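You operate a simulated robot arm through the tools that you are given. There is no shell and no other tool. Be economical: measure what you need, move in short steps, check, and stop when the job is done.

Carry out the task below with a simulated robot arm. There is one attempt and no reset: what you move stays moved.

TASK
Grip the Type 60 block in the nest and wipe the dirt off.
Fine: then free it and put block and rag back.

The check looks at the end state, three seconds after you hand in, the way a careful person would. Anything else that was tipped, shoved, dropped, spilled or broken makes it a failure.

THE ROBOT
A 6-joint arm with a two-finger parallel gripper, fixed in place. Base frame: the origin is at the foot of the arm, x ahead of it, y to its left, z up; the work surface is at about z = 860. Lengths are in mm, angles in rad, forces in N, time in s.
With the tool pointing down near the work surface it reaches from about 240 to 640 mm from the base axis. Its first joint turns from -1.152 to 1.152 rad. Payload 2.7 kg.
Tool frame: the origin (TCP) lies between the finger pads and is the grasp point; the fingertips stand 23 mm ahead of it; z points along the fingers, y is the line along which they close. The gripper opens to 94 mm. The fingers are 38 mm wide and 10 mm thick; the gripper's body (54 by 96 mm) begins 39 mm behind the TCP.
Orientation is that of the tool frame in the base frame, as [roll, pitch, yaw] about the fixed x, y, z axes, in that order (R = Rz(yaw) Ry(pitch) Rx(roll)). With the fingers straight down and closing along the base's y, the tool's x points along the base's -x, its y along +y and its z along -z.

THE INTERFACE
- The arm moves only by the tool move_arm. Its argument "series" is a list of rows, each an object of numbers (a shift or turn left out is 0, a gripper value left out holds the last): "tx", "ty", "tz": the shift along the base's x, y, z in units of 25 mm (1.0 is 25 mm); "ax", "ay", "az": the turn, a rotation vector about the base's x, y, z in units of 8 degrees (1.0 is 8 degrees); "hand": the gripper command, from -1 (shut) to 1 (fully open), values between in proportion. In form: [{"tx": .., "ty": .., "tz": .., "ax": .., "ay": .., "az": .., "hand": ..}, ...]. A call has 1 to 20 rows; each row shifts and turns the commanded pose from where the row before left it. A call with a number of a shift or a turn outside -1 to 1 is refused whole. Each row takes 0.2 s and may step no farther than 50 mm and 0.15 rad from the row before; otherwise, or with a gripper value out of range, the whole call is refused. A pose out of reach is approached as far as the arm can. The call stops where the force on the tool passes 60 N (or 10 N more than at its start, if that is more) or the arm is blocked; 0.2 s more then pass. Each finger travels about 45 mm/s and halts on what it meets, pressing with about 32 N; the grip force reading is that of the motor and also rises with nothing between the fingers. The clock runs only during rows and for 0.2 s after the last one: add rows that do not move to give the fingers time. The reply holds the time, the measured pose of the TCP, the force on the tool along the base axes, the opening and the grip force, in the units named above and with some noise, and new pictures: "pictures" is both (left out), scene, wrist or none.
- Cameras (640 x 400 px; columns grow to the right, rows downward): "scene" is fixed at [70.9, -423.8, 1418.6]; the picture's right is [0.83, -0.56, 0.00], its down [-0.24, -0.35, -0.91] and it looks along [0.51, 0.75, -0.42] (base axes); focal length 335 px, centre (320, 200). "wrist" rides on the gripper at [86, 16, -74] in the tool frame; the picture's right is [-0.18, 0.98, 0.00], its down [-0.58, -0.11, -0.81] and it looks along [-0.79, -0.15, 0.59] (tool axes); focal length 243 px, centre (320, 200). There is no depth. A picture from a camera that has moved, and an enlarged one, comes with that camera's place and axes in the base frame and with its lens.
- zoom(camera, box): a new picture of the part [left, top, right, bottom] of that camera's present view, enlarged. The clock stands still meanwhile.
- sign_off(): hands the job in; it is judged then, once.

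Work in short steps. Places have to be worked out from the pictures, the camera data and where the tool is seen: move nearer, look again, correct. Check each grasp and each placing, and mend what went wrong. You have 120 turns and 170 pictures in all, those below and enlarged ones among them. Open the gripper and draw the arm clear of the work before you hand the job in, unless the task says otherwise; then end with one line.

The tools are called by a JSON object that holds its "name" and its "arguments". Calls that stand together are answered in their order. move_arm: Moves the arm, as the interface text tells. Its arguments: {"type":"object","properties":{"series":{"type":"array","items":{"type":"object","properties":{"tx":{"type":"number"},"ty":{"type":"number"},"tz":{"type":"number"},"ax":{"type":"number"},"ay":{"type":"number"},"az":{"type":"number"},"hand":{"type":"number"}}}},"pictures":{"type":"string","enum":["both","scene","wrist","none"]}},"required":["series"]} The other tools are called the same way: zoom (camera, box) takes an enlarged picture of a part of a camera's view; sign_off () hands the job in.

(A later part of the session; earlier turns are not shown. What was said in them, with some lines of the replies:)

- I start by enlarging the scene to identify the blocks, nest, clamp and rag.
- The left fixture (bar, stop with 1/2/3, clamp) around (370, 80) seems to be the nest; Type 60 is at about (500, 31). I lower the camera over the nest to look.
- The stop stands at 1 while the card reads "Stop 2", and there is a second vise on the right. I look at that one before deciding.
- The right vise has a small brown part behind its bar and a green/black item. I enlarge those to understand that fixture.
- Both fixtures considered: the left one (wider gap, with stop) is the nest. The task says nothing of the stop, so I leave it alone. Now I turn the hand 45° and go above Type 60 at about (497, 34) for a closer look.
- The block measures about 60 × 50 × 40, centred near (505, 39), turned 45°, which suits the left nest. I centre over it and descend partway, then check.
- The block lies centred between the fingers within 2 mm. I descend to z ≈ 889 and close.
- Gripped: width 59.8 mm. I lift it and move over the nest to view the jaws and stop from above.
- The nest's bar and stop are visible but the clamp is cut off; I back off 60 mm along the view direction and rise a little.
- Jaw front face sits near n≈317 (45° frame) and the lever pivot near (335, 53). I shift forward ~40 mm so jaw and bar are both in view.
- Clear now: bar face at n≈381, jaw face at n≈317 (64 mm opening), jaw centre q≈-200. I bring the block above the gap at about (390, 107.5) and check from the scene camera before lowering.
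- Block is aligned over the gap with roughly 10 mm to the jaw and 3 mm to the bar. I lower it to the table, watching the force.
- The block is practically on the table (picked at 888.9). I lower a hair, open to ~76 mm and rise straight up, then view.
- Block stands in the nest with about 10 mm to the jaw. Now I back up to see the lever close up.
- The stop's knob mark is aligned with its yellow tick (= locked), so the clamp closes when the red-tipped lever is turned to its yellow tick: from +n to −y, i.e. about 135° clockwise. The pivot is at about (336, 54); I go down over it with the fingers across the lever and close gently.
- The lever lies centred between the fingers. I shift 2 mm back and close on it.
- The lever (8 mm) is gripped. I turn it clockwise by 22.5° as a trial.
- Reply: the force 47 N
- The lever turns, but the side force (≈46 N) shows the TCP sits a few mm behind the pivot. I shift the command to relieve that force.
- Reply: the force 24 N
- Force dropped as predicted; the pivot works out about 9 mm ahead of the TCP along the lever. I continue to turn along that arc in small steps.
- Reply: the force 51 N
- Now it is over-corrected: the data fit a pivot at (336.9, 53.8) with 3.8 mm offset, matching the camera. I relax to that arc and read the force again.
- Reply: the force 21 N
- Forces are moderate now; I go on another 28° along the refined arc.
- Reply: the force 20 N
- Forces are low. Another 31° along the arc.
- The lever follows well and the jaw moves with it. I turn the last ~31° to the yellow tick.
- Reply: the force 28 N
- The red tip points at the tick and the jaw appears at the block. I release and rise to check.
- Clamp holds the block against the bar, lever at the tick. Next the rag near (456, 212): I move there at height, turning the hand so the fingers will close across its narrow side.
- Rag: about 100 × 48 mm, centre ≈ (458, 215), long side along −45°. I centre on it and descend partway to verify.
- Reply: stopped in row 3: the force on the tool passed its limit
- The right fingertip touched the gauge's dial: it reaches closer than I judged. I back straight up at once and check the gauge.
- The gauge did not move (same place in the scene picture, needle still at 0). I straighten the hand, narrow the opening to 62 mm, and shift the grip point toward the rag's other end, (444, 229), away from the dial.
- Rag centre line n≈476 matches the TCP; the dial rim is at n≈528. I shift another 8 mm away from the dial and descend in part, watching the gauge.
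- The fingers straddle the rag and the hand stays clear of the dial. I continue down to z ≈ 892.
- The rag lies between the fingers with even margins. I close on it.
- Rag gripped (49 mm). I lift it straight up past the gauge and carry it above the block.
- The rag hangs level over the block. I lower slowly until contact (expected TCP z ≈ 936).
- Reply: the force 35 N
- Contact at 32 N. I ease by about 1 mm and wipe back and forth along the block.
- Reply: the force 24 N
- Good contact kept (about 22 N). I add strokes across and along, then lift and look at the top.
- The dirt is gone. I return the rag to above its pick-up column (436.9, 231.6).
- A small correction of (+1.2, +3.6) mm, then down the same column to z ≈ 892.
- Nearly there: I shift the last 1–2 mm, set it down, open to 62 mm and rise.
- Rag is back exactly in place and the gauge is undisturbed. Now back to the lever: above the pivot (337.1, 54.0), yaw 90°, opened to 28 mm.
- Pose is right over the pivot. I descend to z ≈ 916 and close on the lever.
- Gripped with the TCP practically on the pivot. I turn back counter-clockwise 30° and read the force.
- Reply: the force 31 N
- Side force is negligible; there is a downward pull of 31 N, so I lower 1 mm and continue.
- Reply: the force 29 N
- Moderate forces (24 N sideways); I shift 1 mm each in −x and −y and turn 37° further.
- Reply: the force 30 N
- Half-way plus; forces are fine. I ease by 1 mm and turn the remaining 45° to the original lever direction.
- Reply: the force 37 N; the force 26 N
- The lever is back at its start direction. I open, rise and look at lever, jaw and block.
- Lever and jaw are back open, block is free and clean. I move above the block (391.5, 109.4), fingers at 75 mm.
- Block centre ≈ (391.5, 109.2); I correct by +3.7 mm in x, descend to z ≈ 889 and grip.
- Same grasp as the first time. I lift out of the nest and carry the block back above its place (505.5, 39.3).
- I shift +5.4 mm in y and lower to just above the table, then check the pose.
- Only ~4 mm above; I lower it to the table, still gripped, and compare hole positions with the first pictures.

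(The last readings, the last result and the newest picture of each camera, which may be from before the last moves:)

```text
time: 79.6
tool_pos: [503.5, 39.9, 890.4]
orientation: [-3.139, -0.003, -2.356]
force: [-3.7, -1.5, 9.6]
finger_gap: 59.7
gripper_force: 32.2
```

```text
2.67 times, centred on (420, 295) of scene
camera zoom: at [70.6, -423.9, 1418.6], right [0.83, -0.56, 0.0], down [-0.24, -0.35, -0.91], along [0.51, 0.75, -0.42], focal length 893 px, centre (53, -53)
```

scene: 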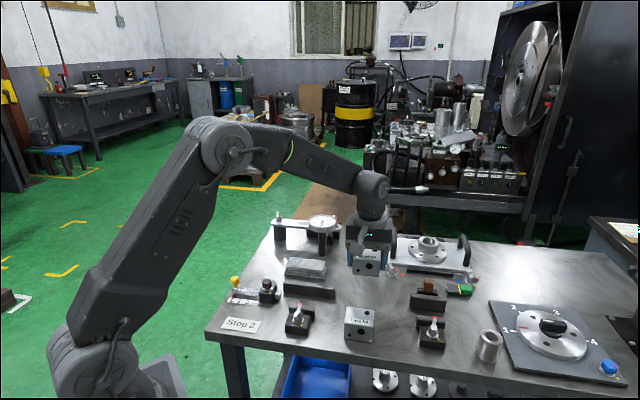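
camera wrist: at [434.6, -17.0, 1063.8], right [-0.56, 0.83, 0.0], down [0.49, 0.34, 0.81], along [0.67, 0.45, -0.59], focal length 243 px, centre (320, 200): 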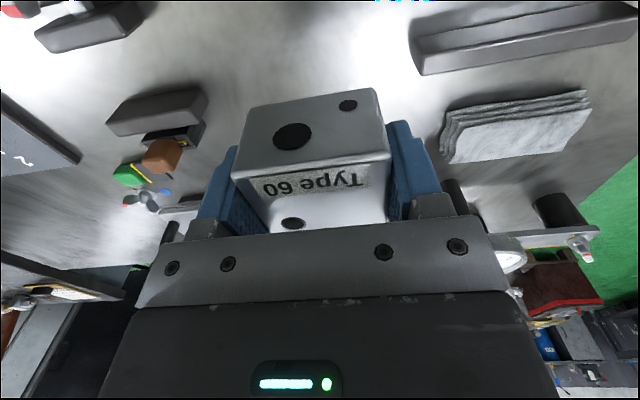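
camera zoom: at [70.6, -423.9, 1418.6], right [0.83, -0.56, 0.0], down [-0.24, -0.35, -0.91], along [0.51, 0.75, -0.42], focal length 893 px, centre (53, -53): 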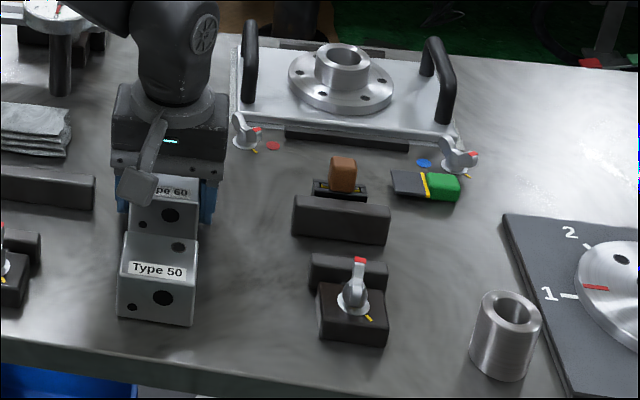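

On the table (10 N) with the holes within 1–2 px of the original. I release and rise clear.

{"name": "move_arm", "arguments": {"series": [{"hand": 0.6}, {}, {}, {"tz": 0.5}, {"tz": 0.9}, {"tz": 0.9}, {"tz": 0.9}, {"tz": 0.9}, {"tz": 0.9}, {"tx": -0.7, "ty": 0.3, "tz": 0.8}, {"tx": -0.7, "ty": 0.3, "tz": 0.8}, {"tx": -0.7, "ty": 0.3, "tz": 0.8}, {}], "pictures": "both"}}

{"name": "zoom", "arguments": {"camera": "scene", "box": [210, 200, 390, 350]}}

{"name": "zoom", "arguments": {"camera": "scene", "box": [330, 220, 510, 370]}}

```text
time: 82.4
tool_pos: [451.9, 61.8, 1073.3]
orientation: [3.142, -0.002, -2.356]
force: [-1.0, -0.1, -0.1]
finger_gap: 74.9
gripper_force: 0.1
camera wrist: at [379.4, 12.4, 1148.4], right [-0.56, 0.83, 0.0], down [0.49, 0.34, 0.81], along [0.66, 0.45, -0.59], focal length 243 px, centre (320, 200)
```

scene: 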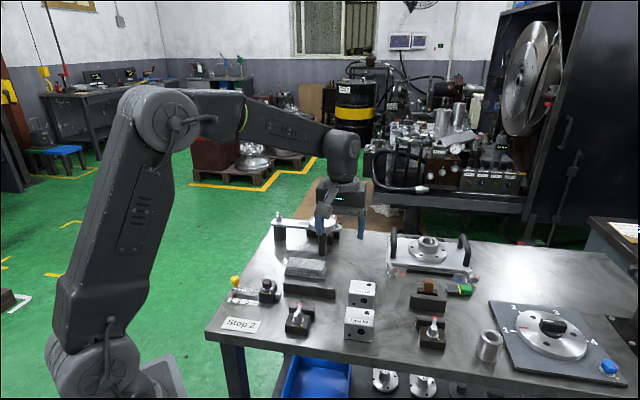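
wrist: 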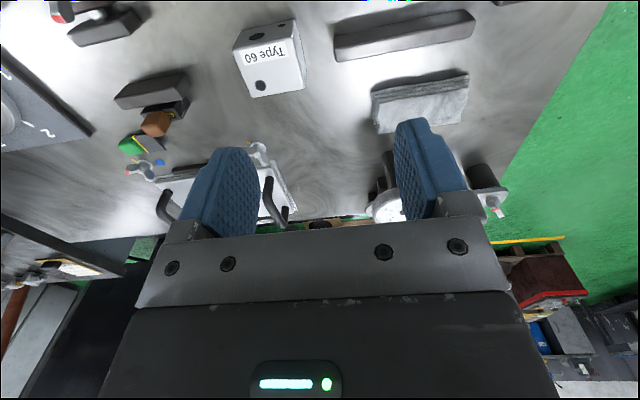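

```text
2.67 times, centred on (300, 275) of scene
camera zoom: at [70.9, -423.8, 1418.6], right [0.83, -0.56, 0.0], down [-0.24, -0.35, -0.91], along [0.51, 0.75, -0.42], focal length 893 px, centre (373, 0)
```

zoom: 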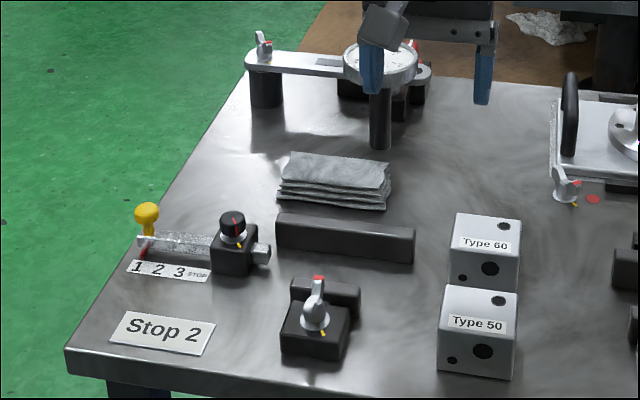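

```text
2.67 times, centred on (420, 295) of scene
camera zoom: at [70.9, -423.8, 1418.6], right [0.83, -0.56, 0.0], down [-0.24, -0.35, -0.91], along [0.51, 0.75, -0.42], focal length 893 px, centre (53, -53)
```

zoom: 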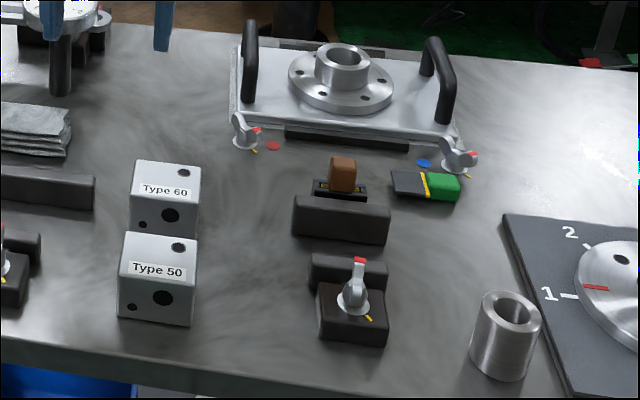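

Everything is in place: the block is clean and within about 3 mm of its spot. The rag is back, the clamp is open as at the start, the gauge and stop are unmoved, and the arm is clear. I hand in.

{"name": "sign_off", "arguments": {}}

```text
The job is handed in.
```

I clamped the Type 60 block in the left nest, wiped it clean with the rag, freed it and put both back (block about 3 mm off its spot); a fingertip touched the gauge dial once, which shows no movement, and I left the stop at 1 although the card reads "Stop 2".
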